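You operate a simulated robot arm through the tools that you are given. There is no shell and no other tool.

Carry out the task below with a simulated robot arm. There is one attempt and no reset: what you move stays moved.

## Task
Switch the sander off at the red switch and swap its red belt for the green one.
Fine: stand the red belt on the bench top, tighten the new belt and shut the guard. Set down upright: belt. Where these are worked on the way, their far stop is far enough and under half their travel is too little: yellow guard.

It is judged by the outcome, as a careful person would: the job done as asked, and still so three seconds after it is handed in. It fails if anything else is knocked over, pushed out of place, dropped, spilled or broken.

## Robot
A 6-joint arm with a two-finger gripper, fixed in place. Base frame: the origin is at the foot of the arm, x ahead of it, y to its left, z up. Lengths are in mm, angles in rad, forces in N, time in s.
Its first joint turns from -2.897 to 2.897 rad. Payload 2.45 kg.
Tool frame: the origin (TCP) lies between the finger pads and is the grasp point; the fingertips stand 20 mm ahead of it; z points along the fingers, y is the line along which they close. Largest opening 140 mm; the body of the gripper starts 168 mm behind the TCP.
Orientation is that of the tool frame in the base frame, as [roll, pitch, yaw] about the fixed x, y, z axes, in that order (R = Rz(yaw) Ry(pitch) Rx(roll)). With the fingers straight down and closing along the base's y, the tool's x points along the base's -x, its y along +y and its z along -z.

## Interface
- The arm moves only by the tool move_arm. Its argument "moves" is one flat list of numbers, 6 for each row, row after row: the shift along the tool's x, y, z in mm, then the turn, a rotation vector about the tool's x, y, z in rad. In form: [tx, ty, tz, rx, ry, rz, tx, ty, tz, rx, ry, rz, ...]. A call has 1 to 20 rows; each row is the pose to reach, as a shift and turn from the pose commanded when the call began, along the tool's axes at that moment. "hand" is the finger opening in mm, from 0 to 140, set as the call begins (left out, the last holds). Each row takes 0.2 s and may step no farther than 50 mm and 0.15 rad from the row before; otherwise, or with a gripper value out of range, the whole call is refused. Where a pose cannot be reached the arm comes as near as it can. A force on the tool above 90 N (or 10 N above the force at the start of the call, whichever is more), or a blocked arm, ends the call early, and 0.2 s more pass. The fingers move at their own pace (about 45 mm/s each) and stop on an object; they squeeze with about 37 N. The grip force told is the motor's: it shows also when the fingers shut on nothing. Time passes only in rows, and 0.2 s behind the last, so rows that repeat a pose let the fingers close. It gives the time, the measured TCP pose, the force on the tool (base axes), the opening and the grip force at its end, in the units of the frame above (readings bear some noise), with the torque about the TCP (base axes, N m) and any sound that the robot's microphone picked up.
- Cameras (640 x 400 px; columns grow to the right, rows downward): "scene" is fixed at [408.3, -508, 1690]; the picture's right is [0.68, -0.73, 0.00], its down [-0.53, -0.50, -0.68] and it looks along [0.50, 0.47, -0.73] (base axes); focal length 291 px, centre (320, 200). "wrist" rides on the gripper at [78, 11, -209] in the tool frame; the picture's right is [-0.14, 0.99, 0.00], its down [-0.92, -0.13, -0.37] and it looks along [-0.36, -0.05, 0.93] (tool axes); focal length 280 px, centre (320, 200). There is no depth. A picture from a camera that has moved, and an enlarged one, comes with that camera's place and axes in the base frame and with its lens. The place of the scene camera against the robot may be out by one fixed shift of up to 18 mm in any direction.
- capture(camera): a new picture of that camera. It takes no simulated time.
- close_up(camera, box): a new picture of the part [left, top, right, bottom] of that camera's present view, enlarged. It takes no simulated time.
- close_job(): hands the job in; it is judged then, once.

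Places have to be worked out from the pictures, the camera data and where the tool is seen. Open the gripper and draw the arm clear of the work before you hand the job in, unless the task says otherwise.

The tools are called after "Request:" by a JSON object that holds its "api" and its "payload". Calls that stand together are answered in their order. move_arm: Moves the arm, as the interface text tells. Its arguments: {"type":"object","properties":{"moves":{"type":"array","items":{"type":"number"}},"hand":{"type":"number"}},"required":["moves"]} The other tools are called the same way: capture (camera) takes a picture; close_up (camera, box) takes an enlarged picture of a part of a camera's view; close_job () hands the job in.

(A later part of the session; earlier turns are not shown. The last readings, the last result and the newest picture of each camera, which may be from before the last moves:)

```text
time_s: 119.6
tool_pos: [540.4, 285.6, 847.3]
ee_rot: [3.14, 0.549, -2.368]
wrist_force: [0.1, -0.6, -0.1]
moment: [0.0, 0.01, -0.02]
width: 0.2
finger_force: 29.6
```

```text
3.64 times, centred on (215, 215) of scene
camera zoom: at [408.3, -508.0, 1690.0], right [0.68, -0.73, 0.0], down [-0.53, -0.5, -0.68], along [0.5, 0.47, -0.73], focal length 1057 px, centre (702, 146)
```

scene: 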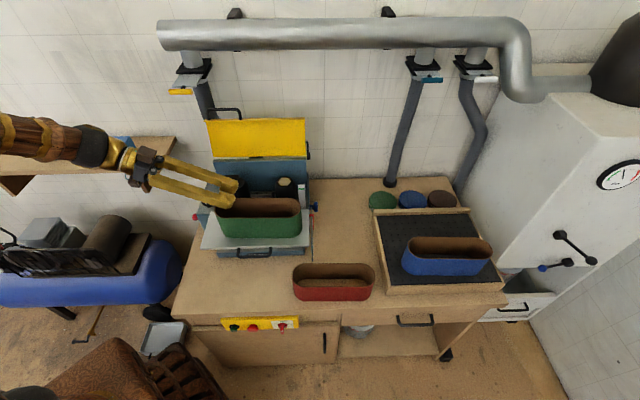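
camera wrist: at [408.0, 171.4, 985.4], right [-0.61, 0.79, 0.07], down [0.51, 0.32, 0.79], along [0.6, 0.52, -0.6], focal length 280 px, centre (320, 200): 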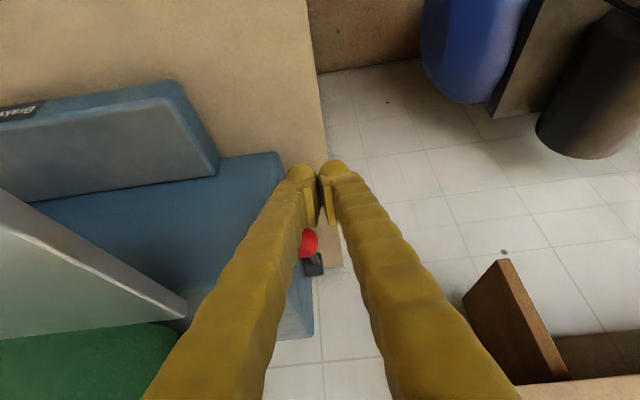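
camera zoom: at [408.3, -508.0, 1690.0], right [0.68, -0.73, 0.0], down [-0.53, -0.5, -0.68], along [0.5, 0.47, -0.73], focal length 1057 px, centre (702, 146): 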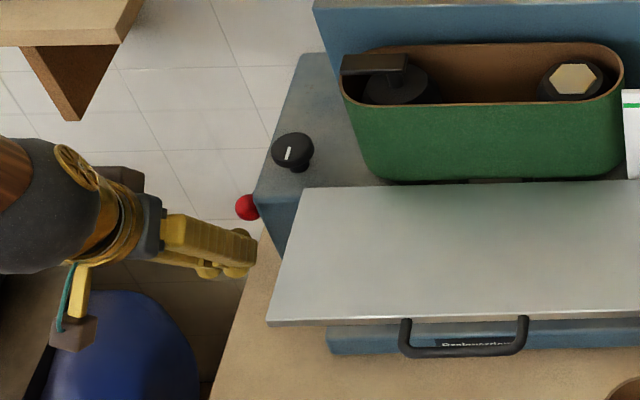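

The fingers are in front of the ball. I push up and back along the lever's arc, first to about 50°.

Request:
{"api": "move_arm", "payload": {"moves": [-15, 0, 10, 0, 0, 0, -23, 0, 4, 0, 0, 0, -31, 0, -1.5, 0, 0, 0, -40, 0, -7, 0, 0, 0, -50, 0, -12, 0, 0, 0, -61, 0, -16, 0, 0, 0]}}

Request:
{"api": "capture", "payload": {"camera": "wrist"}}

Request:
{"api": "close_up", "payload": {"camera": "scene", "box": [140, 150, 290, 260]}}

```text
time_s: 121.0
tool_pos: [568.9, 314.2, 892.3]
ee_rot: [3.141, 0.55, -2.369]
wrist_force: [-1.3, -1.0, -0.8]
moment: [-0.02, 0.03, -0.03]
width: 0.1
finger_force: 29.7
```

```text
taken
camera wrist: at [435.8, 198.7, 1028.5], right [-0.61, 0.79, 0.07], down [0.51, 0.32, 0.8], along [0.61, 0.52, -0.6], focal length 280 px, centre (320, 200)
```

wrist: 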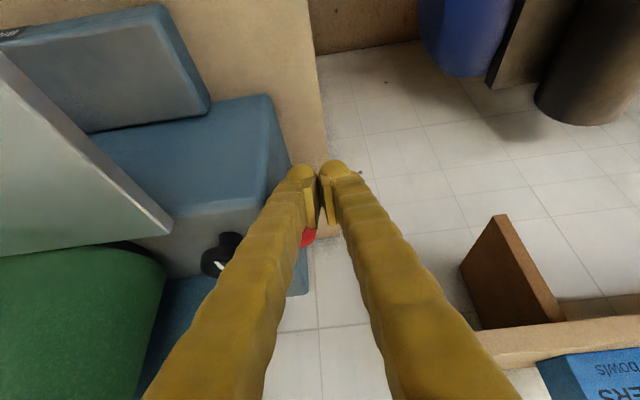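

```text
3.64 times, centred on (215, 205) of scene
camera zoom: at [408.3, -508.0, 1690.0], right [0.68, -0.73, 0.0], down [-0.53, -0.5, -0.68], along [0.5, 0.47, -0.73], focal length 1057 px, centre (702, 182)
```

zoom: 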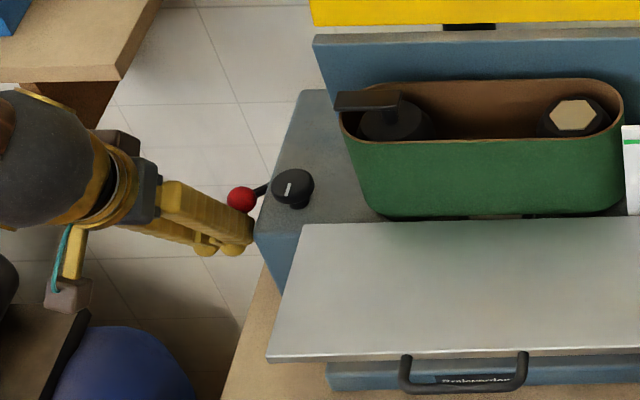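

The lever follows and the drum is moving outward. I continue to about 15°.

Request:
{"api": "move_arm", "payload": {"moves": [-13, 0, -2, 0, 0, 0, -25, 0, -3.4, 0, 0, 0, -36, 0, -4, 0, 0, 0, -47, 0, -4, 0, 0, 0, -58, 0, -3.5, 0, 0, 0, -69, 0, -2.3, 0, 0, 0, -79, 0, 1, 0, 0, 0]}}

Request:
{"api": "close_up", "payload": {"camera": "scene", "box": [140, 140, 290, 250]}}

Request:
{"api": "capture", "payload": {"camera": "wrist"}}

```text
time_s: 122.6
tool_pos: [617.1, 359.5, 931.7]
ee_rot: [3.141, 0.554, -2.366]
wrist_force: [-0.2, 0.3, -1.2]
moment: [-0.05, 0.02, 0.01]
width: 0.0
finger_force: 29.4
```

```text
3.64 times, centred on (215, 195) of scene
camera zoom: at [408.3, -508.0, 1690.0], right [0.68, -0.73, 0.0], down [-0.53, -0.5, -0.68], along [0.5, 0.47, -0.73], focal length 1057 px, centre (702, 218)
```

zoom: 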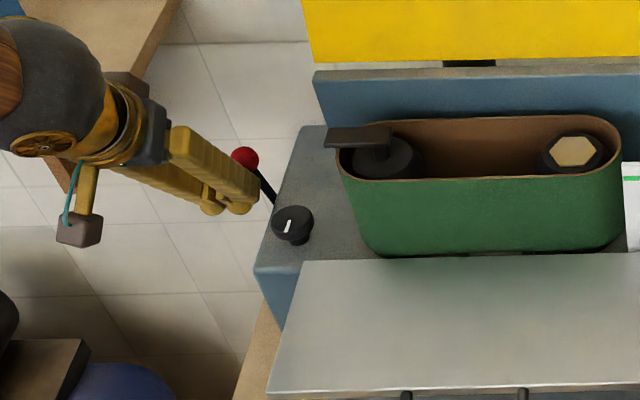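

```text
taken
camera wrist: at [484.3, 244.9, 1069.7], right [-0.61, 0.79, 0.07], down [0.51, 0.32, 0.8], along [0.61, 0.52, -0.6], focal length 280 px, centre (320, 200)
```

wrist: 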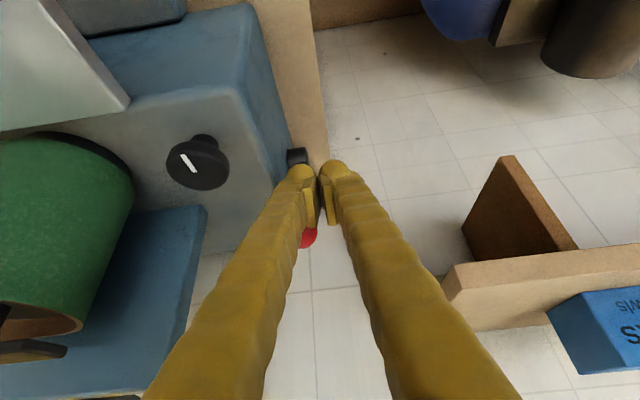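

The drum has moved out and the lever is near 15°. I push on to upright in small steps and look for the stop.

Request:
{"api": "move_arm", "payload": {"moves": [-11, 0, 4, 0, 0, 0, -21, 0, 8, 0, 0, 0, -27, 0, 11, 0, 0, 0, -32, 0, 14, 0, 0, 0, -36, 0, 16.5, 0, 0, 0]}}

Request:
{"api": "close_up", "payload": {"camera": "scene", "box": [140, 140, 290, 250]}}

```text
time_s: 123.8
tool_pos: [642.6, 388.8, 935.8]
ee_rot: [3.137, 0.551, -2.367]
wrist_force: [-41.0, -10.4, 6.5]
moment: [-0.18, -0.08, -0.35]
width: 0.0
finger_force: 29.7
```

```text
3.64 times, centred on (215, 195) of scene
camera zoom: at [408.3, -508.0, 1690.0], right [0.68, -0.73, 0.0], down [-0.53, -0.5, -0.68], along [0.5, 0.47, -0.73], focal length 1057 px, centre (702, 218)
```

zoom: 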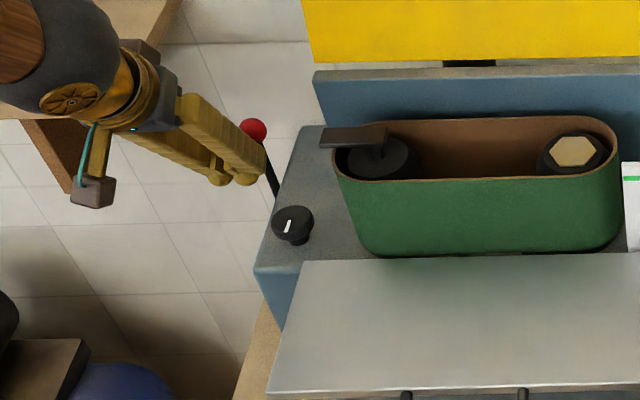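

The lever is back upright against its stop (42 N) and the plate is at the same picture spot as when the machine was tensioned. I back off and rise toward the guard's handle to measure it for closing.

Request:
{"api": "move_arm", "payload": {"moves": [19.6, 0, -6.3, 0, 0, 0, 38.9, 0, -41.7, 0, 0, 0, 52.9, 0, -85.6, 0, 0, 0, 57.2, 0, -131.8, 0, 0, 0, 54.9, 0, -177.4, 0, 0, 0, 46.6, -20, -219.3, 0, 0, 0, 35.1, -45, -256.9, 0, 0, 0, 23.6, -80, -285, 0, 0, 0, 12.2, -117, -307.4, 0, 0, 0, 1.6, -156, -324.4, 0, 0, 0, -6.2, -196, -337.1, 0, 0, 0]}}

Request:
{"api": "capture", "payload": {"camera": "wrist"}}

Request:
{"api": "close_up", "payload": {"camera": "scene", "box": [170, 80, 330, 230]}}

```text
time_s: 126.2
tool_pos: [660.8, 127.8, 1226.6]
ee_rot: [3.138, 0.552, -2.367]
wrist_force: [-0.8, 0.5, 0.9]
moment: [-0.02, 0.0, -0.01]
width: 0.0
finger_force: 29.7
```

```text
taken
camera wrist: at [527.9, 13.1, 1363.1], right [-0.61, 0.79, 0.07], down [0.51, 0.32, 0.8], along [0.61, 0.52, -0.6], focal length 280 px, centre (320, 200)
```

wrist: 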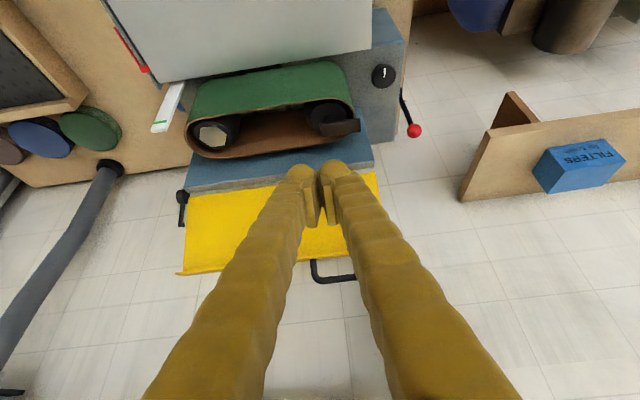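

```text
2.67 times, centred on (250, 155) of scene
camera zoom: at [408.3, -508.0, 1690.0], right [0.68, -0.73, 0.0], down [-0.53, -0.5, -0.68], along [0.5, 0.47, -0.73], focal length 775 px, centre (507, 320)
```

zoom: 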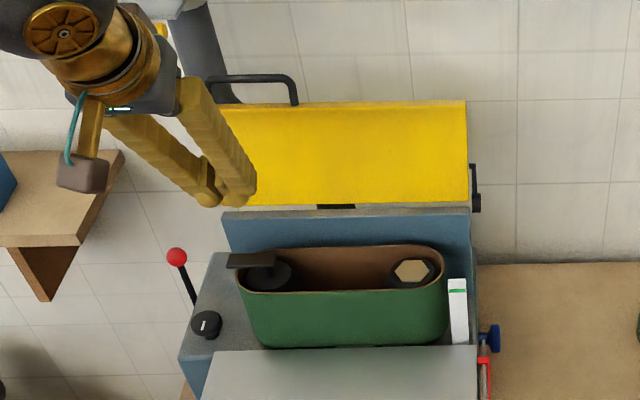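

The lever stays up. The guard leans back to about 110° with its handle bar near Q 796, Z 1207. I will hook the bar from behind with 45° tilted closed fingers and pull it forward, and move first to a point above and in front of it.

Request:
{"api": "move_arm", "payload": {"moves": [-40, 3, 0, 0, -0.06, 0, -81, 6, 1, 0, -0.12, 0, -121, 10, 1.5, 0, -0.18, 0, -162, 13, 2, 0, -0.235, 0, -162, 13, 2, 0, -0.235, 0]}}

Request:
{"api": "capture", "payload": {"camera": "wrist"}}

Request:
{"api": "capture", "payload": {"camera": "scene"}}

```text
time_s: 127.4
tool_pos: [749.3, 233.7, 1310.1]
ee_rot: [3.14, 0.788, -2.369]
wrist_force: [0.4, 0.0, 0.3]
moment: [-0.02, -0.02, 0.0]
width: 0.0
finger_force: 29.1
```

```text
taken
camera wrist: at [597.0, 100.4, 1403.7], right [-0.62, 0.78, 0.1], down [0.37, 0.18, 0.91], along [0.69, 0.61, -0.4], focal length 280 px, centre (320, 200)
```

wrist: 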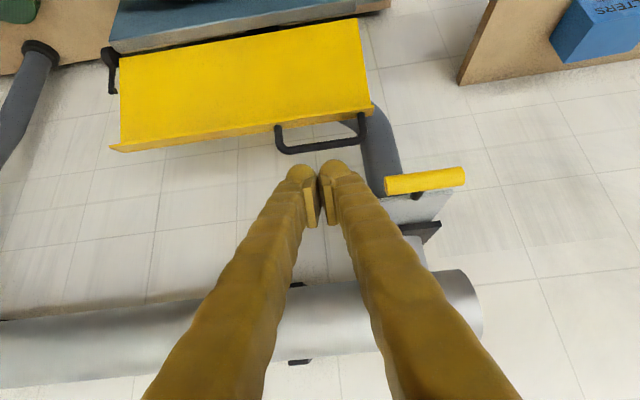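

```text
taken
```

scene: 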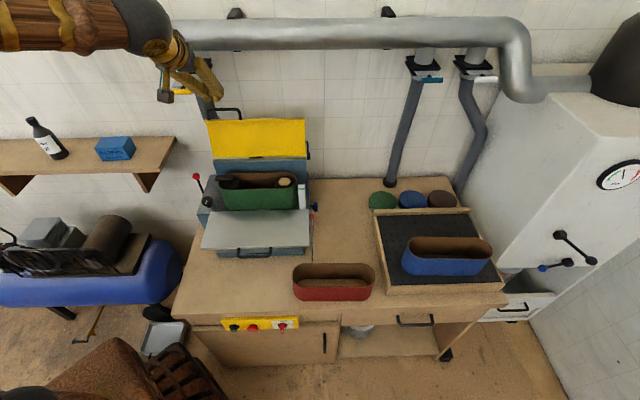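

The duct gate's handle is closer than I thought (about Z 1315), just left of the fingers, so I will not use the handle bar. Instead I hook the guard's upper edge farther right, at P≈480, well away from the gate.

Request:
{"api": "move_arm", "payload": {"moves": [-2, -41, -7, 0, 0, 0, -5, -82, -14, 0, 0, 0, -8, -123, -20, 0, 0, 0, -8, -123, -20, 0, 0, 0]}}

Request:
{"api": "capture", "payload": {"camera": "wrist"}}

Request:
{"api": "close_up", "payload": {"camera": "scene", "box": [150, 30, 350, 190]}}

```text
time_s: 128.4
tool_pos: [829.0, 138.2, 1331.0]
ee_rot: [3.141, 0.787, -2.367]
wrist_force: [-0.1, -0.1, 0.6]
moment: [0.0, 0.0, -0.01]
width: 0.0
finger_force: 29.5
```

```text
taken
camera wrist: at [676.3, 5.2, 1423.9], right [-0.62, 0.78, 0.1], down [0.37, 0.18, 0.91], along [0.69, 0.6, -0.4], focal length 280 px, centre (320, 200)
```

wrist: 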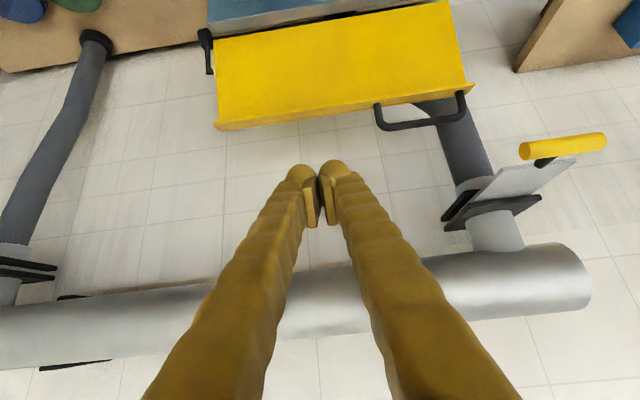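

```text
2.50 times, centred on (250, 110) of scene
camera zoom: at [408.3, -508.0, 1690.0], right [0.68, -0.73, 0.0], down [-0.53, -0.5, -0.68], along [0.5, 0.47, -0.73], focal length 726 px, centre (495, 425)
```

zoom: 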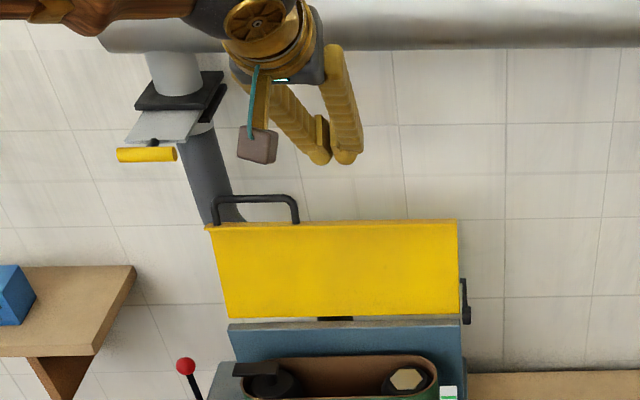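

The guard's edge is where expected and the gate is well off to the side. I slide along the tool axis over and behind the edge.

Request:
{"api": "move_arm", "payload": {"moves": [0, 0, 45, 0, 0, 0, -1, 0, 90, 0, 0, 0, -1, 0, 137, 0, 0, 0, -1.6, 0, 183, 0, 0, 0, -1.6, 0, 183, 0, 0, 0]}}

Request:
{"api": "capture", "payload": {"camera": "wrist"}}

Request:
{"api": "close_up", "payload": {"camera": "scene", "box": [150, 60, 350, 200]}}

```text
time_s: 129.6
tool_pos: [923.7, 231.6, 1202.4]
ee_rot: [3.14, 0.787, -2.368]
wrist_force: [-0.2, 0.0, 0.6]
moment: [0.0, 0.02, -0.01]
width: 0.0
finger_force: 29.6
```

```text
taken
camera wrist: at [771.1, 98.4, 1295.0], right [-0.62, 0.78, 0.1], down [0.37, 0.18, 0.91], along [0.69, 0.6, -0.4], focal length 280 px, centre (320, 200)
```

wrist: 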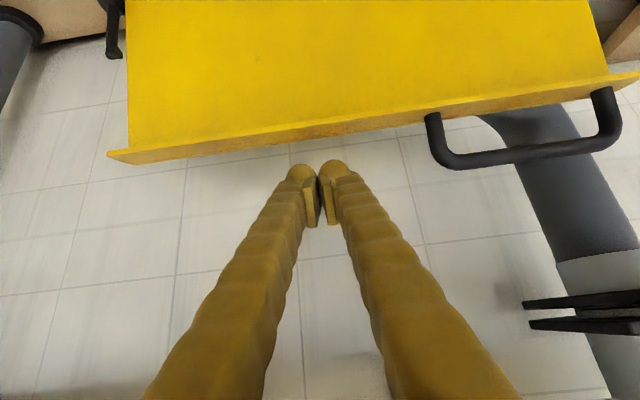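

```text
2.86 times, centred on (250, 130) of scene
camera zoom: at [408.3, -508.0, 1690.0], right [0.68, -0.73, 0.0], down [-0.53, -0.5, -0.68], along [0.5, 0.47, -0.73], focal length 830 px, centre (520, 400)
```

zoom: 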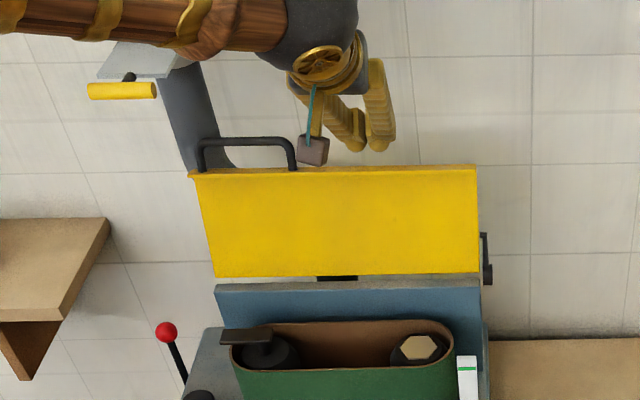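

The fingertips are behind the guard's upper edge. I pull it forward along its arc to past vertical.

Request:
{"api": "move_arm", "payload": {"moves": [14, 0, -1, 0, 0, 0, 26, 0, -2, 0, 0, 0, 34, 0, -14, 0, 0, 0, 42, 0, -26, 0, 0, 0, 55, 0, -39, 0, 0, 0, 69, 0, -51.5, 0, 0, 0]}}

Request:
{"api": "close_up", "payload": {"camera": "scene", "box": [150, 60, 350, 220]}}

Request:
{"api": "capture", "payload": {"camera": "wrist"}}

```text
time_s: 131.0
tool_pos: [861.1, 173.8, 1189.7]
ee_rot: [-3.141, 0.787, -2.366]
wrist_force: [1.6, 0.1, 2.8]
moment: [-0.03, -0.04, -0.03]
width: 0.0
finger_force: 29.3
```

```text
2.50 times, centred on (250, 140) of scene
camera zoom: at [408.3, -508.0, 1690.0], right [0.68, -0.73, 0.0], down [-0.53, -0.5, -0.68], along [0.5, 0.47, -0.73], focal length 726 px, centre (495, 350)
```

zoom: 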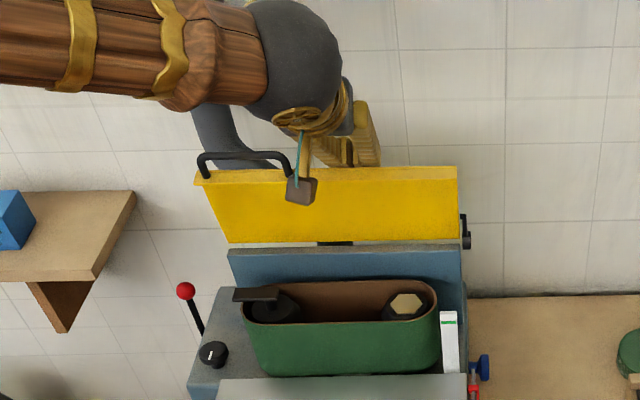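

```text
taken
camera wrist: at [709.5, 40.3, 1282.8], right [-0.62, 0.78, 0.1], down [0.37, 0.18, 0.91], along [0.69, 0.6, -0.4], focal length 280 px, centre (320, 200)
```

wrist: 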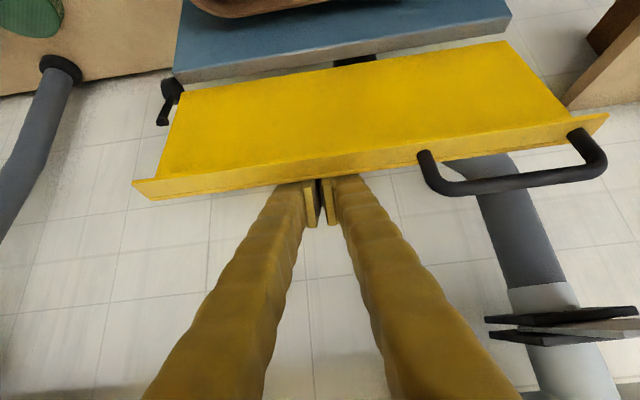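

The guard follows with little force. I continue pulling it forward and down.

Request:
{"api": "move_arm", "payload": {"moves": [16, 0, -9, 0, 0, 0, 32.5, 0, -17, 0, 0, 0, 50, 0, -22, 0, 0, 0, 68, 0, -26, 0, 0, 0, 86, 0, -26, 0, 0, 0]}}

Request:
{"api": "close_up", "payload": {"camera": "scene", "box": [150, 80, 350, 240]}}

Request:
{"api": "capture", "payload": {"camera": "wrist"}}

```text
time_s: 132.2
tool_pos: [804.5, 117.1, 1145.8]
ee_rot: [3.14, 0.787, -2.369]
wrist_force: [0.5, 0.9, 0.8]
moment: [-0.01, 0.02, -0.01]
width: 0.2
finger_force: 29.5
```

```text
2.50 times, centred on (250, 160) of scene
camera zoom: at [408.3, -508.0, 1690.0], right [0.68, -0.73, 0.0], down [-0.53, -0.5, -0.68], along [0.5, 0.47, -0.73], focal length 726 px, centre (495, 300)
```

zoom: 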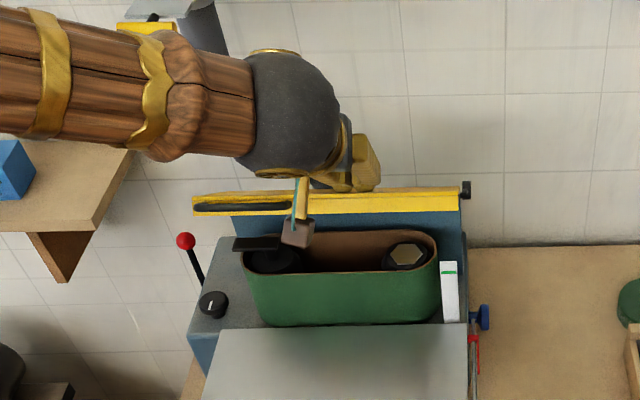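

```text
taken
camera wrist: at [653.2, -16.8, 1238.7], right [-0.62, 0.78, 0.1], down [0.37, 0.18, 0.91], along [0.69, 0.6, -0.4], focal length 280 px, centre (320, 200)
```

wrist: 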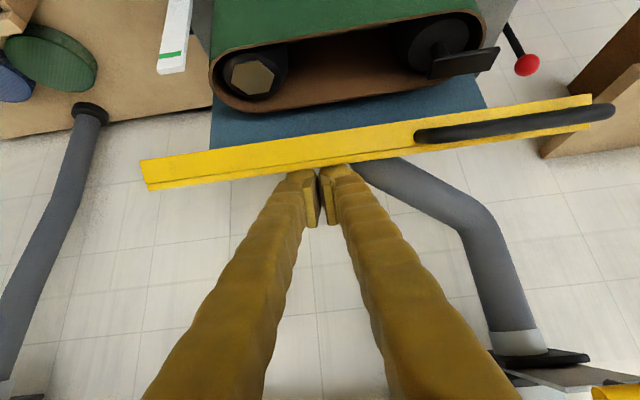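

The guard is at about 35°. I press it the rest of the way down from on top of its front part.

Request:
{"api": "move_arm", "payload": {"moves": [14, 0, 4, 0, 0, 0, 28, 0, 9, 0, 0, 0, 42, 0, 15, 0, 0, 0, 52, 0, 20, 0, 0, 0]}}

Request:
{"api": "close_up", "payload": {"camera": "scene", "box": [170, 110, 340, 250]}}

Request:
{"api": "capture", "payload": {"camera": "wrist"}}

```text
time_s: 133.2
tool_pos: [789.9, 102.5, 1095.1]
ee_rot: [3.14, 0.788, -2.37]
wrist_force: [0.2, 0.3, 0.5]
moment: [-0.01, 0.0, -0.03]
width: 0.2
finger_force: 29.0
```

```text
2.86 times, centred on (255, 180) of scene
camera zoom: at [408.3, -508.0, 1690.0], right [0.68, -0.73, 0.0], down [-0.53, -0.5, -0.68], along [0.5, 0.47, -0.73], focal length 830 px, centre (506, 257)
```

zoom: 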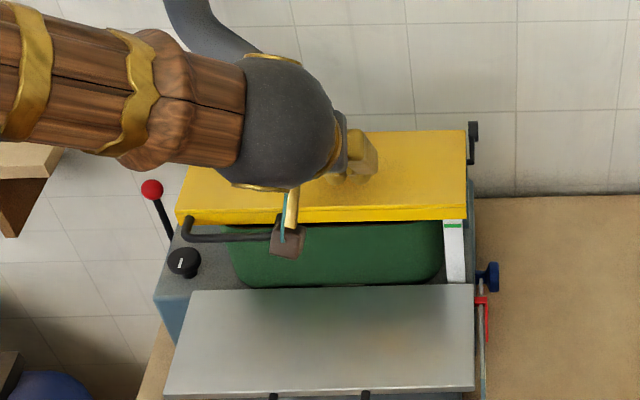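

```text
taken
camera wrist: at [637.3, -31.5, 1188.8], right [-0.62, 0.78, 0.1], down [0.37, 0.18, 0.91], along [0.69, 0.6, -0.4], focal length 280 px, centre (320, 200)
```

wrist: 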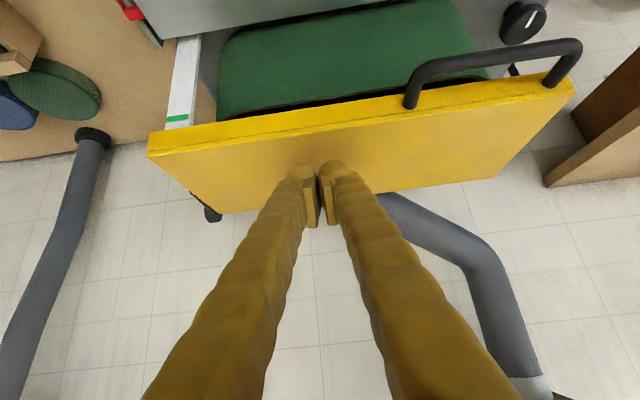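

The guard looks closed. I press down gently to confirm it is on its stop.

Request:
{"api": "move_arm", "payload": {"moves": [3, 0, 3, 0, 0, 0, 5, 0, 5, 0, 0, 0, 7, 0, 7, 0, 0, 0]}}

Request:
{"api": "close_up", "payload": {"camera": "scene", "box": [170, 110, 340, 250]}}

```text
time_s: 134.0
tool_pos: [789.1, 101.9, 1084.2]
ee_rot: [3.14, 0.789, -2.369]
wrist_force: [-0.4, -0.3, -0.1]
moment: [0.04, -0.02, 0.0]
width: 0.1
finger_force: 29.8
```

```text
2.86 times, centred on (255, 180) of scene
camera zoom: at [408.3, -508.0, 1690.0], right [0.68, -0.73, 0.0], down [-0.53, -0.5, -0.68], along [0.5, 0.47, -0.73], focal length 830 px, centre (506, 257)
```

zoom: 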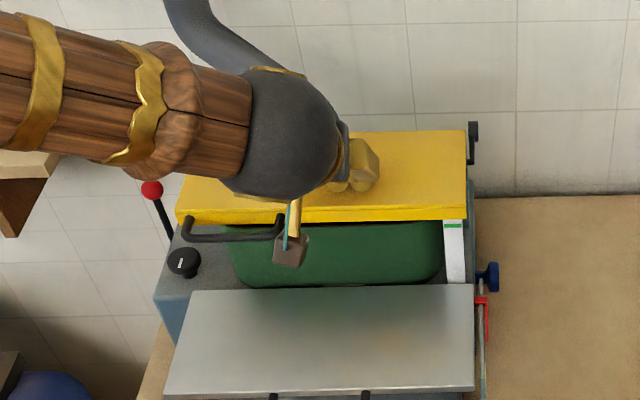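

The guard's edges match their initial picture positions. One more light press to confirm it is fully down, then I retreat.

Request:
{"api": "move_arm", "payload": {"moves": [3, 0, 3, 0, 0, 0, 5.5, 0, 5.5, 0, 0, 0]}}

```text
time_s: 134.6
tool_pos: [791.0, 101.8, 1082.2]
ee_rot: [-3.138, 0.792, -2.366]
wrist_force: [-30.6, -6.0, 79.6]
moment: [-0.12, 0.83, 0.12]
width: 5.8
finger_force: 29.3
```

Firm contact: the guard is shut on its stop. I lift off, retreat upward and open the gripper.

Request:
{"api": "move_arm", "payload": {"moves": [-6, 0, -6, 0, 0, 0, -18, 0, -18, 0, 0, 0, -36, 0, -45, 0, 0, 0, -50, 0, -85, 0, 0.1, 0, -60, 0, -128, 0, 0.2, 0, -60, 0, -170, 0, 0.32, 0, -60, 0, -200, 0, 0.44, 0, -60, 0, -230, 0, 0.56, 0, -60, 0, -250, 0, 0.68, 0, -60, 0, -260, 0, 0.785, 0], "hand": 60}}

Request:
{"api": "capture", "payload": {"camera": "scene"}}

Request:
{"api": "capture", "payload": {"camera": "wrist"}}

Request:
{"api": "close_up", "payload": {"camera": "scene", "box": [170, 140, 340, 260]}}

```text
time_s: 136.8
tool_pos: [688.1, -0.0, 1303.8]
ee_rot: [3.14, -0.001, -2.369]
wrist_force: [0.6, 0.3, -0.4]
moment: [-0.01, -0.03, 0.0]
width: 60.3
finger_force: 0.0
```

```text
taken
```

scene: 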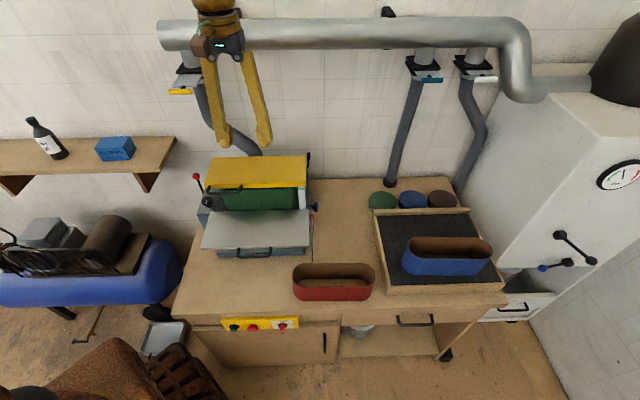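

```text
taken
camera wrist: at [624.7, -45.2, 1513.6], right [-0.59, 0.8, 0.0], down [0.75, 0.55, 0.37], along [0.3, 0.22, -0.93], focal length 280 px, centre (320, 200)
```

wrist: 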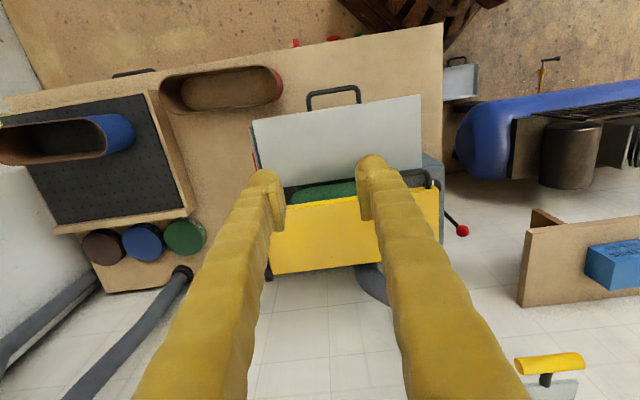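

```text
3.33 times, centred on (255, 200) of scene
camera zoom: at [408.3, -508.0, 1690.0], right [0.68, -0.73, 0.0], down [-0.53, -0.5, -0.68], along [0.5, 0.47, -0.73], focal length 969 px, centre (537, 200)
```

zoom: 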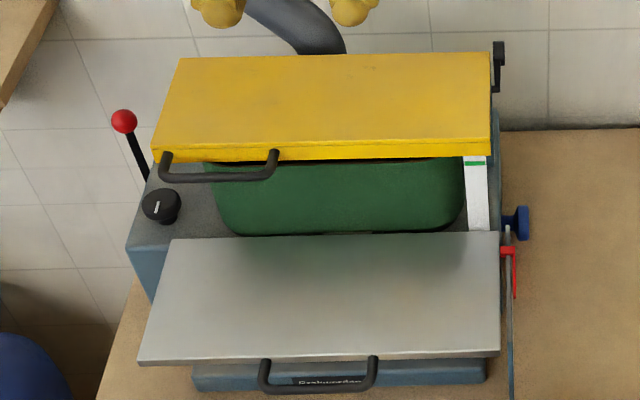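

Everything looks right: switch off, red belt standing on the bench, green belt fitted, lever up, guard shut. I return to the starting pose, which also lets me compare the duct gate with the first wrist picture.

Request:
{"api": "move_arm", "payload": {"moves": [19, -5, -19, 0, 0, 0.129, 37, -11, -37, 0, 0, 0.257, 56, -17, -56, 0, 0, 0.386, 75, -22, -75, 0, 0, 0.515, 93, -28, -93, 0, 0, 0.643, 112, -33, -112, 0, 0, 0.772, 112, -33, -112, 0, 0, 0.772], "hand": 140}}

Request:
{"api": "capture", "payload": {"camera": "wrist"}}

Request:
{"api": "capture", "payload": {"camera": "scene"}}

Request:
{"api": "close_up", "payload": {"camera": "wrist", "box": [300, 40, 560, 270]}}

```text
time_s: 138.4
tool_pos: [633.4, -100.3, 1413.7]
ee_rot: [3.138, 0.001, -3.141]
wrist_force: [-0.2, -0.2, -0.6]
moment: [0.0, -0.02, -0.01]
width: 140.0
finger_force: 0.1
```

```text
taken
camera wrist: at [555.3, -88.9, 1624.4], right [0.14, 0.99, 0.0], down [0.92, -0.13, 0.37], along [0.37, -0.05, -0.93], focal length 280 px, centre (320, 200)
```

wrist: 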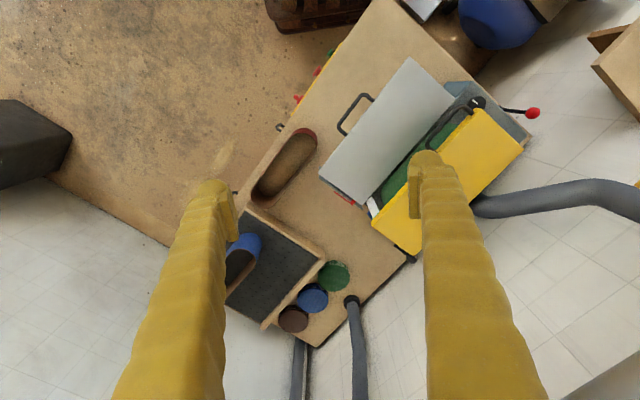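

```text
taken
```

scene: 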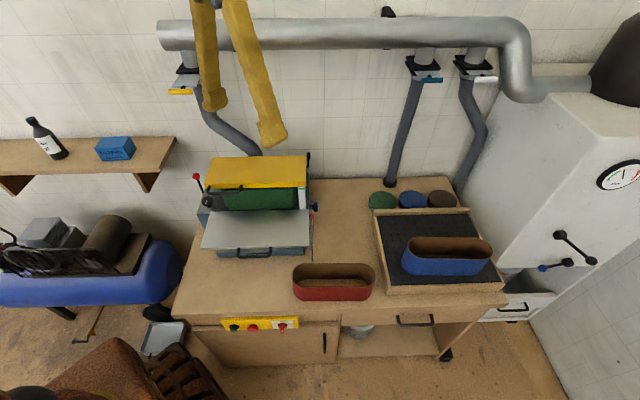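

```text
1.74 times, centred on (430, 155) of wrist
camera zoom: at [555.3, -88.9, 1624.4], right [0.14, 0.99, 0.0], down [0.92, -0.13, 0.37], along [0.37, -0.05, -0.93], focal length 488 px, centre (129, 278)
```

zoom: 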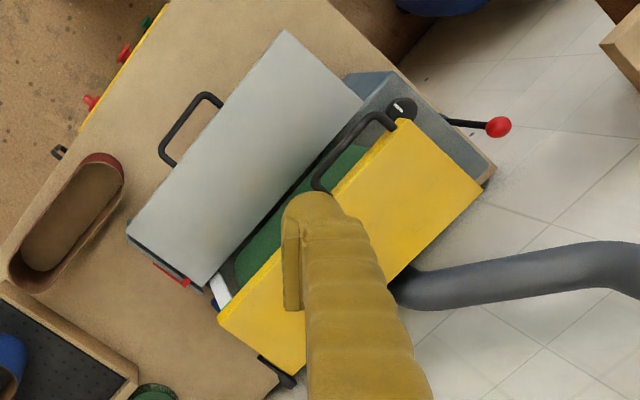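

I compare the duct gate more closely, since its handle seems a few pixels off from the first pictures.

Request:
{"api": "close_up", "payload": {"camera": "scene", "box": [150, 50, 230, 110]}}

Request:
{"api": "close_up", "payload": {"camera": "wrist", "box": [560, 140, 640, 220]}}

Request:
{"api": "close_up", "payload": {"camera": "scene", "box": [390, 40, 510, 110]}}

```text
6.67 times, centred on (190, 80) of scene
camera zoom: at [408.3, -508.0, 1690.0], right [0.68, -0.73, 0.0], down [-0.53, -0.5, -0.68], along [0.5, 0.47, -0.73], focal length 1937 px, centre (1187, 1000)
```

zoom: 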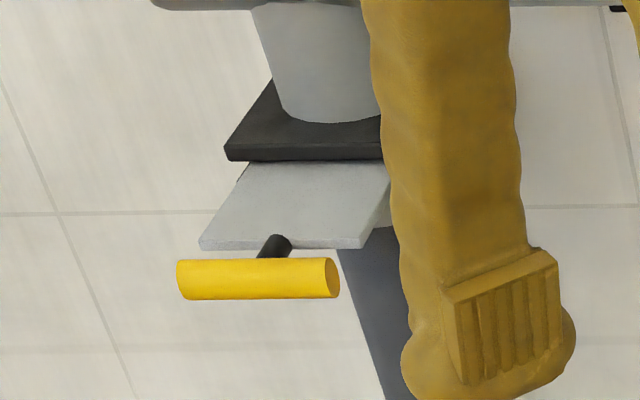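

```text
5.00 times, centred on (600, 180) of wrist
camera zoom: at [555.3, -88.9, 1624.4], right [0.14, 0.99, 0.0], down [0.92, -0.13, 0.37], along [0.37, -0.05, -0.93], focal length 1402 px, centre (-1080, 300)
```

zoom: 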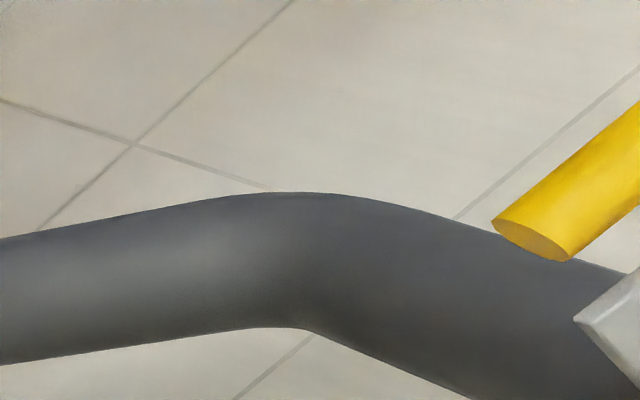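

```text
5.33 times, centred on (450, 75) of scene
camera zoom: at [408.3, -508.0, 1690.0], right [0.68, -0.73, 0.0], down [-0.53, -0.5, -0.68], along [0.5, 0.47, -0.73], focal length 1550 px, centre (-373, 867)
```

zoom: 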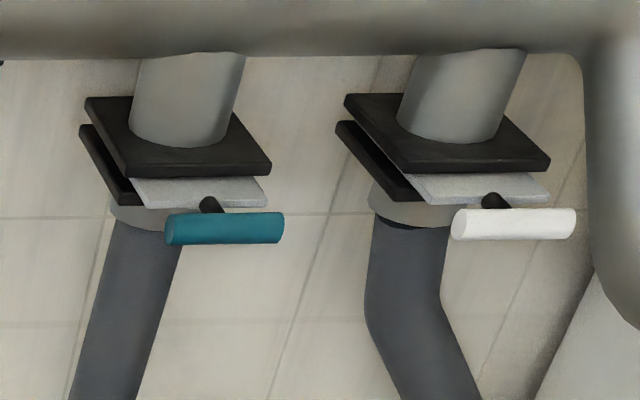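

The pictures suggest my earlier bump slid the yellow duct gate in by roughly 9 mm: its handle is about 2 px higher in the scene view, and further in at the wrist view's edge. A careful person would put it back, so I approach it from the front with the tool tilted to look and then pull it out gently.

Request:
{"api": "move_arm", "payload": {"moves": [8, 37, 10, 0, 0, -0.0965, 16, 73, 21, 0, 0, -0.193, 25, 110, 31, 0, 0, -0.29, 33, 147, 42, 0, 0, -0.386, 41, 183, 52, 0, 0, -0.483, 50, 220, 63, 0, 0, -0.579, 58, 257, 73, 0, 0, -0.676, 66, 293, 84, 0, 0, -0.772]}}

Request:
{"api": "move_arm", "payload": {"moves": [0, 0, 0, 0, -0.13, 0, 0, 0, 0, 0, -0.26, 0, 0, 0, 0, 0, -0.39, 0, 0, 0, 0, 0, -0.52, 0, 0, 0, 0, 0, -0.65, 0, 0, 0, 0, 0, -0.785, 0, 0, 0, 0, 0, -0.785, 0]}}

Request:
{"api": "capture", "payload": {"camera": "wrist"}}

Request:
{"api": "close_up", "payload": {"camera": "scene", "box": [110, 40, 250, 140]}}

```text
time_s: 140.2
tool_pos: [563.9, 193.8, 1331.9]
ee_rot: [-3.14, 0.002, -2.367]
wrist_force: [0.6, -0.1, 0.3]
moment: [0.0, 0.01, -0.02]
width: 139.9
finger_force: 0.3
```

```text
time_s: 141.8
tool_pos: [564.7, 192.5, 1332.2]
ee_rot: [3.141, 0.79, -2.369]
wrist_force: [-0.3, 1.3, -0.9]
moment: [0.01, -0.01, -0.02]
width: 139.9
finger_force: 0.2
```

```text
taken
camera wrist: at [412.2, 59.3, 1424.5], right [-0.62, 0.78, 0.1], down [0.37, 0.18, 0.91], along [0.69, 0.6, -0.4], focal length 280 px, centre (320, 200)
```

wrist: 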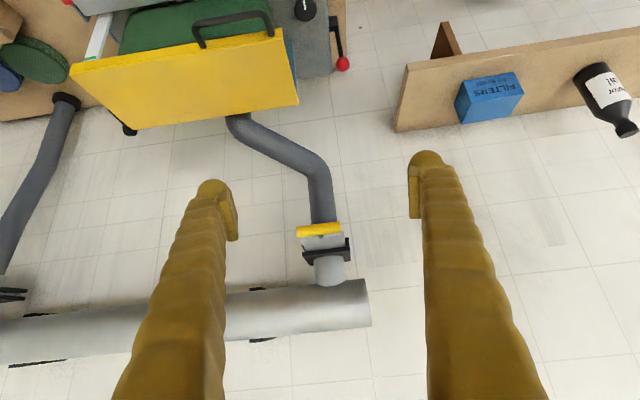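

```text
4.00 times, centred on (180, 90) of scene
camera zoom: at [408.3, -508.0, 1690.0], right [0.68, -0.73, 0.0], down [-0.53, -0.5, -0.68], along [0.5, 0.47, -0.73], focal length 1162 px, centre (880, 640)
```

zoom: 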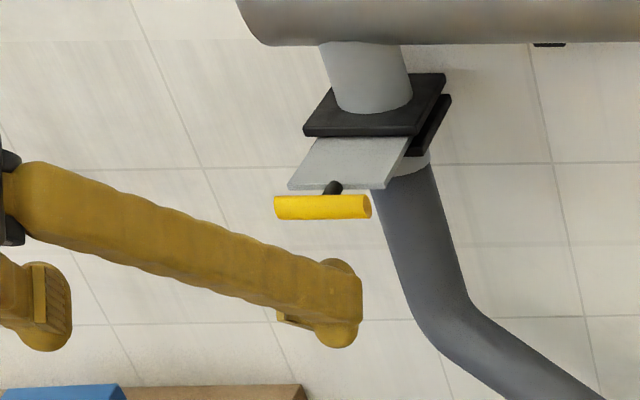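

The handle is at about P 267, Q 726, Z 1302 and is some 65 mm long. I approach it along the tool axis with the fingers open to either side.

Request:
{"api": "move_arm", "payload": {"moves": [-37, -3, 15, 0, 0, 0, -74, -6, 29, 0, 0, 0, -111, -9, 44, 0, 0, 0, -111, -9, 44, 0, 0, 0]}}

Request:
{"api": "capture", "payload": {"camera": "wrist"}}

Request:
{"api": "close_up", "payload": {"camera": "wrist", "box": [240, 120, 420, 260]}}

```text
time_s: 142.8
tool_pos: [648.8, 264.5, 1378.2]
ee_rot: [3.14, 0.786, -2.369]
wrist_force: [0.2, 0.8, 0.0]
moment: [0.01, 0.01, 0.06]
width: 140.0
finger_force: 0.0
```

```text
taken
camera wrist: at [496.8, 130.6, 1470.7], right [-0.62, 0.78, 0.1], down [0.37, 0.18, 0.91], along [0.69, 0.6, -0.4], focal length 280 px, centre (320, 200)
```

wrist: 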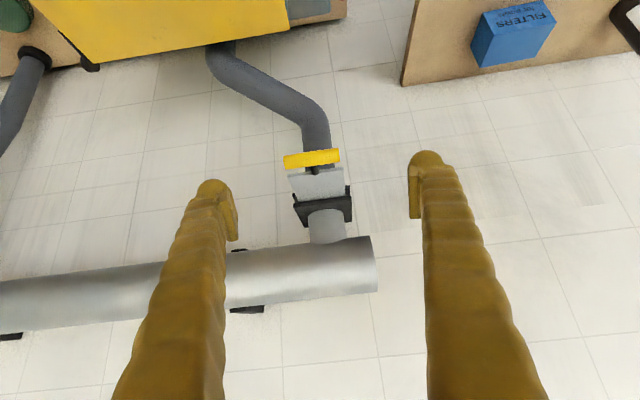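

```text
2.86 times, centred on (330, 190) of wrist
camera zoom: at [496.8, 130.6, 1470.7], right [-0.62, 0.78, 0.1], down [0.37, 0.18, 0.91], along [0.69, 0.6, -0.4], focal length 801 px, centre (291, 229)
```

zoom: 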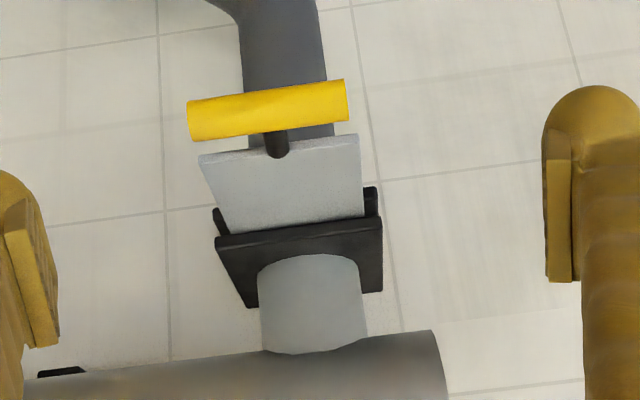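

Refined: the handle centre is near P 272, Q 707, Z 1308, about 60 mm long. I move in along the tool axis so the pads are at its two ends.

Request:
{"api": "move_arm", "payload": {"moves": [4, -4, 25, 0, 0, 0, 8, -7, 50, 0, 0, 0, 8, -7, 68, 0, 0, 0, 8, -7, 79, 0, 0, 0, 8, -7, 79, 0, 0, 0], "hand": 110}}

Request:
{"api": "capture", "payload": {"camera": "wrist"}}

Request:
{"api": "close_up", "payload": {"camera": "wrist", "box": [220, 100, 420, 250]}}

Request:
{"api": "close_up", "payload": {"camera": "scene", "box": [130, 40, 250, 130]}}

```text
time_s: 144.0
tool_pos: [689.7, 295.1, 1318.6]
ee_rot: [3.14, 0.785, -2.368]
wrist_force: [0.5, -0.1, 0.0]
moment: [0.0, -0.02, 0.0]
width: 110.2
finger_force: 0.0
```

```text
taken
camera wrist: at [537.3, 160.4, 1411.1], right [-0.62, 0.78, 0.1], down [0.37, 0.18, 0.91], along [0.69, 0.6, -0.4], focal length 280 px, centre (320, 200)
```

wrist: 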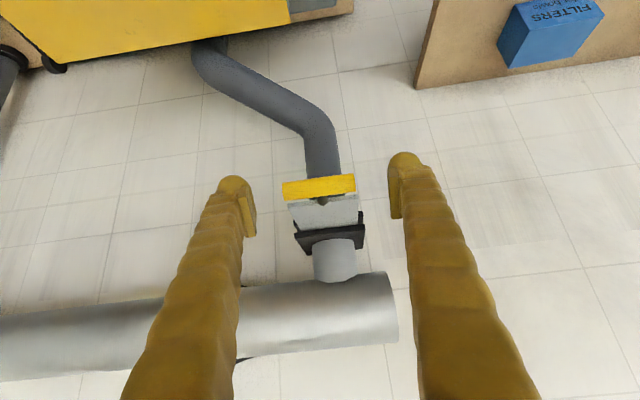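

```text
2.67 times, centred on (320, 175) of wrist
camera zoom: at [537.3, 160.4, 1411.1], right [-0.62, 0.78, 0.1], down [0.37, 0.18, 0.91], along [0.69, 0.6, -0.4], focal length 748 px, centre (320, 267)
```

zoom: 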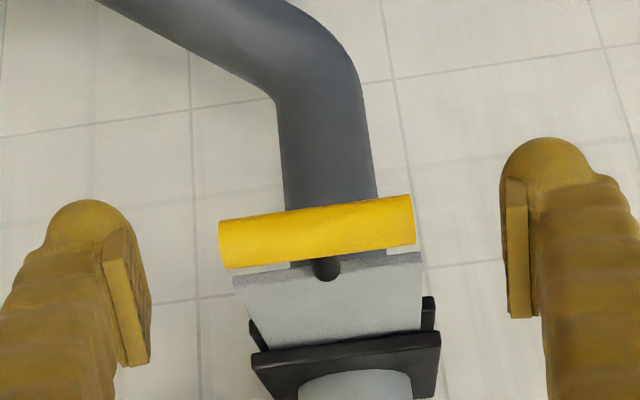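

```text
4.44 times, centred on (190, 85) of scene
camera zoom: at [408.3, -508.0, 1690.0], right [0.68, -0.73, 0.0], down [-0.53, -0.5, -0.68], along [0.5, 0.47, -0.73], focal length 1291 px, centre (898, 711)
```

zoom: 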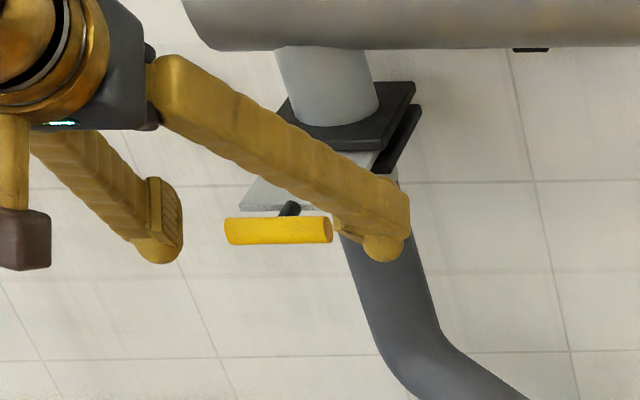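

Handle centre confirmed about 15 mm ahead of the TCP. I advance 6 mm and close on its ends.

Request:
{"api": "move_arm", "payload": {"moves": [1, -1, 3, 0, 0, 0, 2, -1, 6, 0, 0, 0, 2, -1, 6, 0, 0, 0, 2, -1, 6, 0, 0, 0], "hand": 80}}

Request:
{"api": "move_arm", "payload": {"moves": [0, 0, 0, 0, 0, 0, 0, 0, 0, 0, 0, 0, 0, 0, 0, 0, 0, 0], "hand": 50}}

Request:
{"api": "close_up", "payload": {"camera": "wrist", "box": [220, 100, 420, 250]}}

```text
time_s: 145.0
tool_pos: [692.2, 294.1, 1312.2]
ee_rot: [3.14, 0.788, -2.368]
wrist_force: [-0.6, -1.0, 0.3]
moment: [0.01, -0.04, -0.02]
width: 80.0
finger_force: 0.1
```

```text
time_s: 145.8
tool_pos: [692.1, 296.0, 1312.3]
ee_rot: [3.139, 0.787, -2.367]
wrist_force: [-14.5, 14.2, 1.4]
moment: [0.15, 0.15, 0.16]
width: 74.5
finger_force: 45.0
```

```text
2.67 times, centred on (320, 175) of wrist
camera zoom: at [539.9, 161.9, 1405.7], right [-0.62, 0.78, 0.1], down [0.37, 0.18, 0.91], along [0.69, 0.61, -0.4], focal length 748 px, centre (320, 267)
```

zoom: 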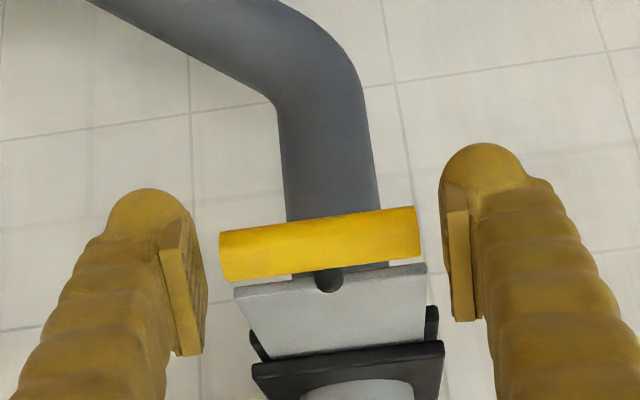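

Contact on the +P end first. I re-centre by 3 mm and let it close.

Request:
{"api": "move_arm", "payload": {"moves": [0, 2, 0, 0, 0, 0, 0, 3, 0, 0, 0, 0, 0, 3, 0, 0, 0, 0], "hand": 50}}

Request:
{"api": "close_up", "payload": {"camera": "wrist", "box": [220, 100, 420, 250]}}

Request:
{"api": "close_up", "payload": {"camera": "scene", "box": [130, 40, 250, 130]}}

```text
time_s: 146.6
tool_pos: [692.5, 295.9, 1313.8]
ee_rot: [3.141, 0.788, -2.368]
wrist_force: [20.2, -19.7, 4.3]
moment: [-0.29, -0.34, -0.36]
width: 74.5
finger_force: 45.1
```

```text
2.67 times, centred on (320, 175) of wrist
camera zoom: at [539.6, 162.8, 1405.4], right [-0.62, 0.78, 0.1], down [0.37, 0.18, 0.91], along [0.69, 0.6, -0.4], focal length 748 px, centre (320, 267)
```

zoom: 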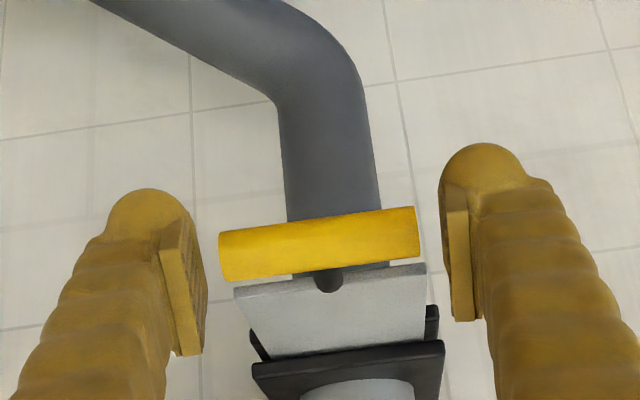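

```text
4.44 times, centred on (190, 85) of scene
camera zoom: at [408.3, -508.0, 1690.0], right [0.68, -0.73, 0.0], down [-0.53, -0.5, -0.68], along [0.5, 0.47, -0.73], focal length 1291 px, centre (898, 711)
```

zoom: 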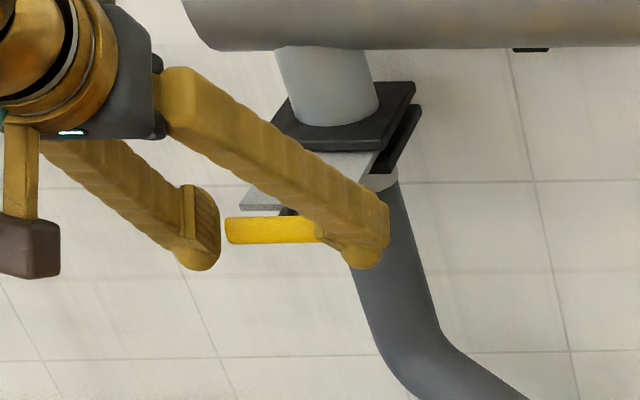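

It is clamped firmly at both ends. I balance the side load and pull the handle out 11 mm along −Q, slowly.

Request:
{"api": "move_arm", "payload": {"moves": [0, -1.7, 0, 0, 0, 0, 2.1, -1.7, -2.1, 0, 0, 0, 4.2, -1.7, -4.2, 0, 0, 0, 6.4, -1.7, -6.4, 0, 0, 0, 7.8, -1.7, -7.8, 0, 0, 0]}}

Request:
{"api": "close_up", "payload": {"camera": "wrist", "box": [220, 100, 420, 250]}}

Request:
{"api": "close_up", "payload": {"camera": "scene", "box": [130, 40, 250, 130]}}

```text
time_s: 147.8
tool_pos: [684.4, 287.6, 1312.0]
ee_rot: [3.141, 0.786, -2.369]
wrist_force: [16.5, -17.3, 14.2]
moment: [-0.18, -0.34, -0.25]
width: 74.7
finger_force: 44.8
```

```text
2.67 times, centred on (320, 175) of wrist
camera zoom: at [531.7, 154.4, 1405.4], right [-0.62, 0.78, 0.1], down [0.37, 0.18, 0.91], along [0.69, 0.6, -0.4], focal length 748 px, centre (320, 267)
```

zoom: 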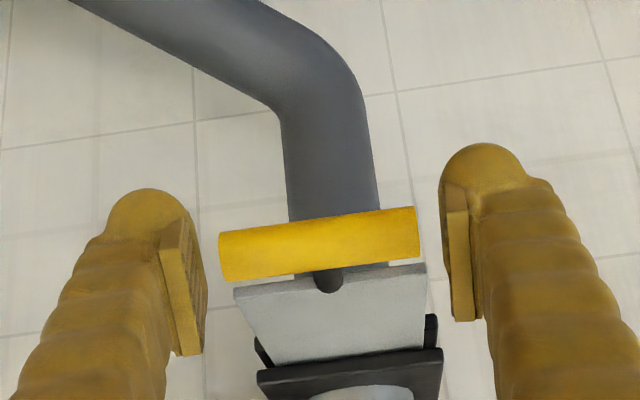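

```text
4.44 times, centred on (190, 85) of scene
camera zoom: at [408.3, -508.0, 1690.0], right [0.68, -0.73, 0.0], down [-0.53, -0.5, -0.68], along [0.5, 0.47, -0.73], focal length 1291 px, centre (898, 711)
```

zoom: 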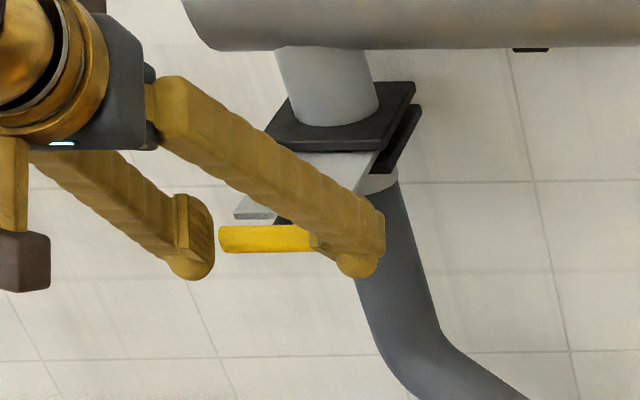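

The handle slid out with the gripper and its picture height is back at about 94, as in the first pictures. I release, back straight out and compare.

Request:
{"api": "move_arm", "payload": {"moves": [0, 0, 0, 0, 0, 0, 0, 0, 0, 0, 0, 0, 0, 0, 0, 0, 0, 0, 0, 0, -30, 0, 0, 0, 0, 0, -70, 0, 0, 0, 0, 0, -115, 0, 0, 0], "hand": 130}}

Request:
{"api": "move_arm", "payload": {"moves": [40, -10, 0, 0, 0.1, 0, 80, -25, 0, 0, 0.22, 0, 110, -50, 0, 0, 0.34, 0, 120, -90, 0, 0, 0.46, 0, 125, -130, 0, 0, 0.58, 0, 125, -165, 0, 0, 0.7, 0, 125, -165, 0, 0, 0.786, 0]}}

Request:
{"api": "capture", "payload": {"camera": "scene"}}

Request:
{"api": "close_up", "payload": {"camera": "scene", "box": [150, 50, 230, 110]}}

```text
time_s: 149.2
tool_pos: [625.8, 231.1, 1392.8]
ee_rot: [3.139, 0.786, -2.371]
wrist_force: [0.4, 0.1, 0.3]
moment: [0.02, 0.01, -0.03]
width: 130.1
finger_force: 0.1
```

```text
time_s: 150.8
tool_pos: [677.8, 50.3, 1306.0]
ee_rot: [-3.142, -0.001, -2.368]
wrist_force: [0.5, 0.3, -0.5]
moment: [-0.01, -0.02, -0.01]
width: 130.1
finger_force: 0.1
```

```text
taken
```

scene: 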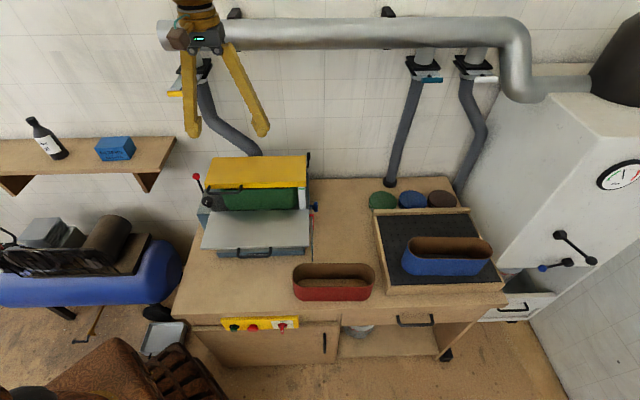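

```text
6.67 times, centred on (190, 80) of scene
camera zoom: at [408.3, -508.0, 1690.0], right [0.68, -0.73, 0.0], down [-0.53, -0.5, -0.68], along [0.5, 0.47, -0.73], focal length 1937 px, centre (1187, 1000)
```

zoom: 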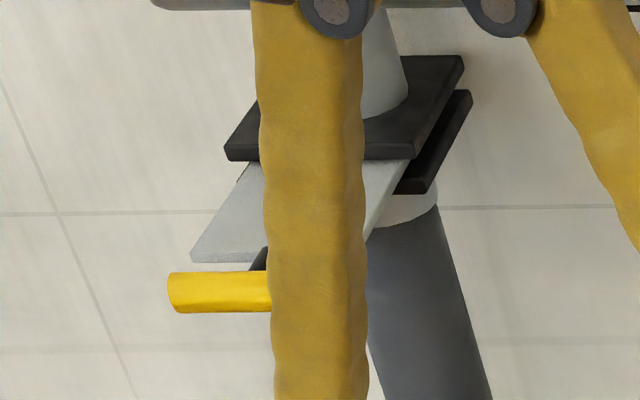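

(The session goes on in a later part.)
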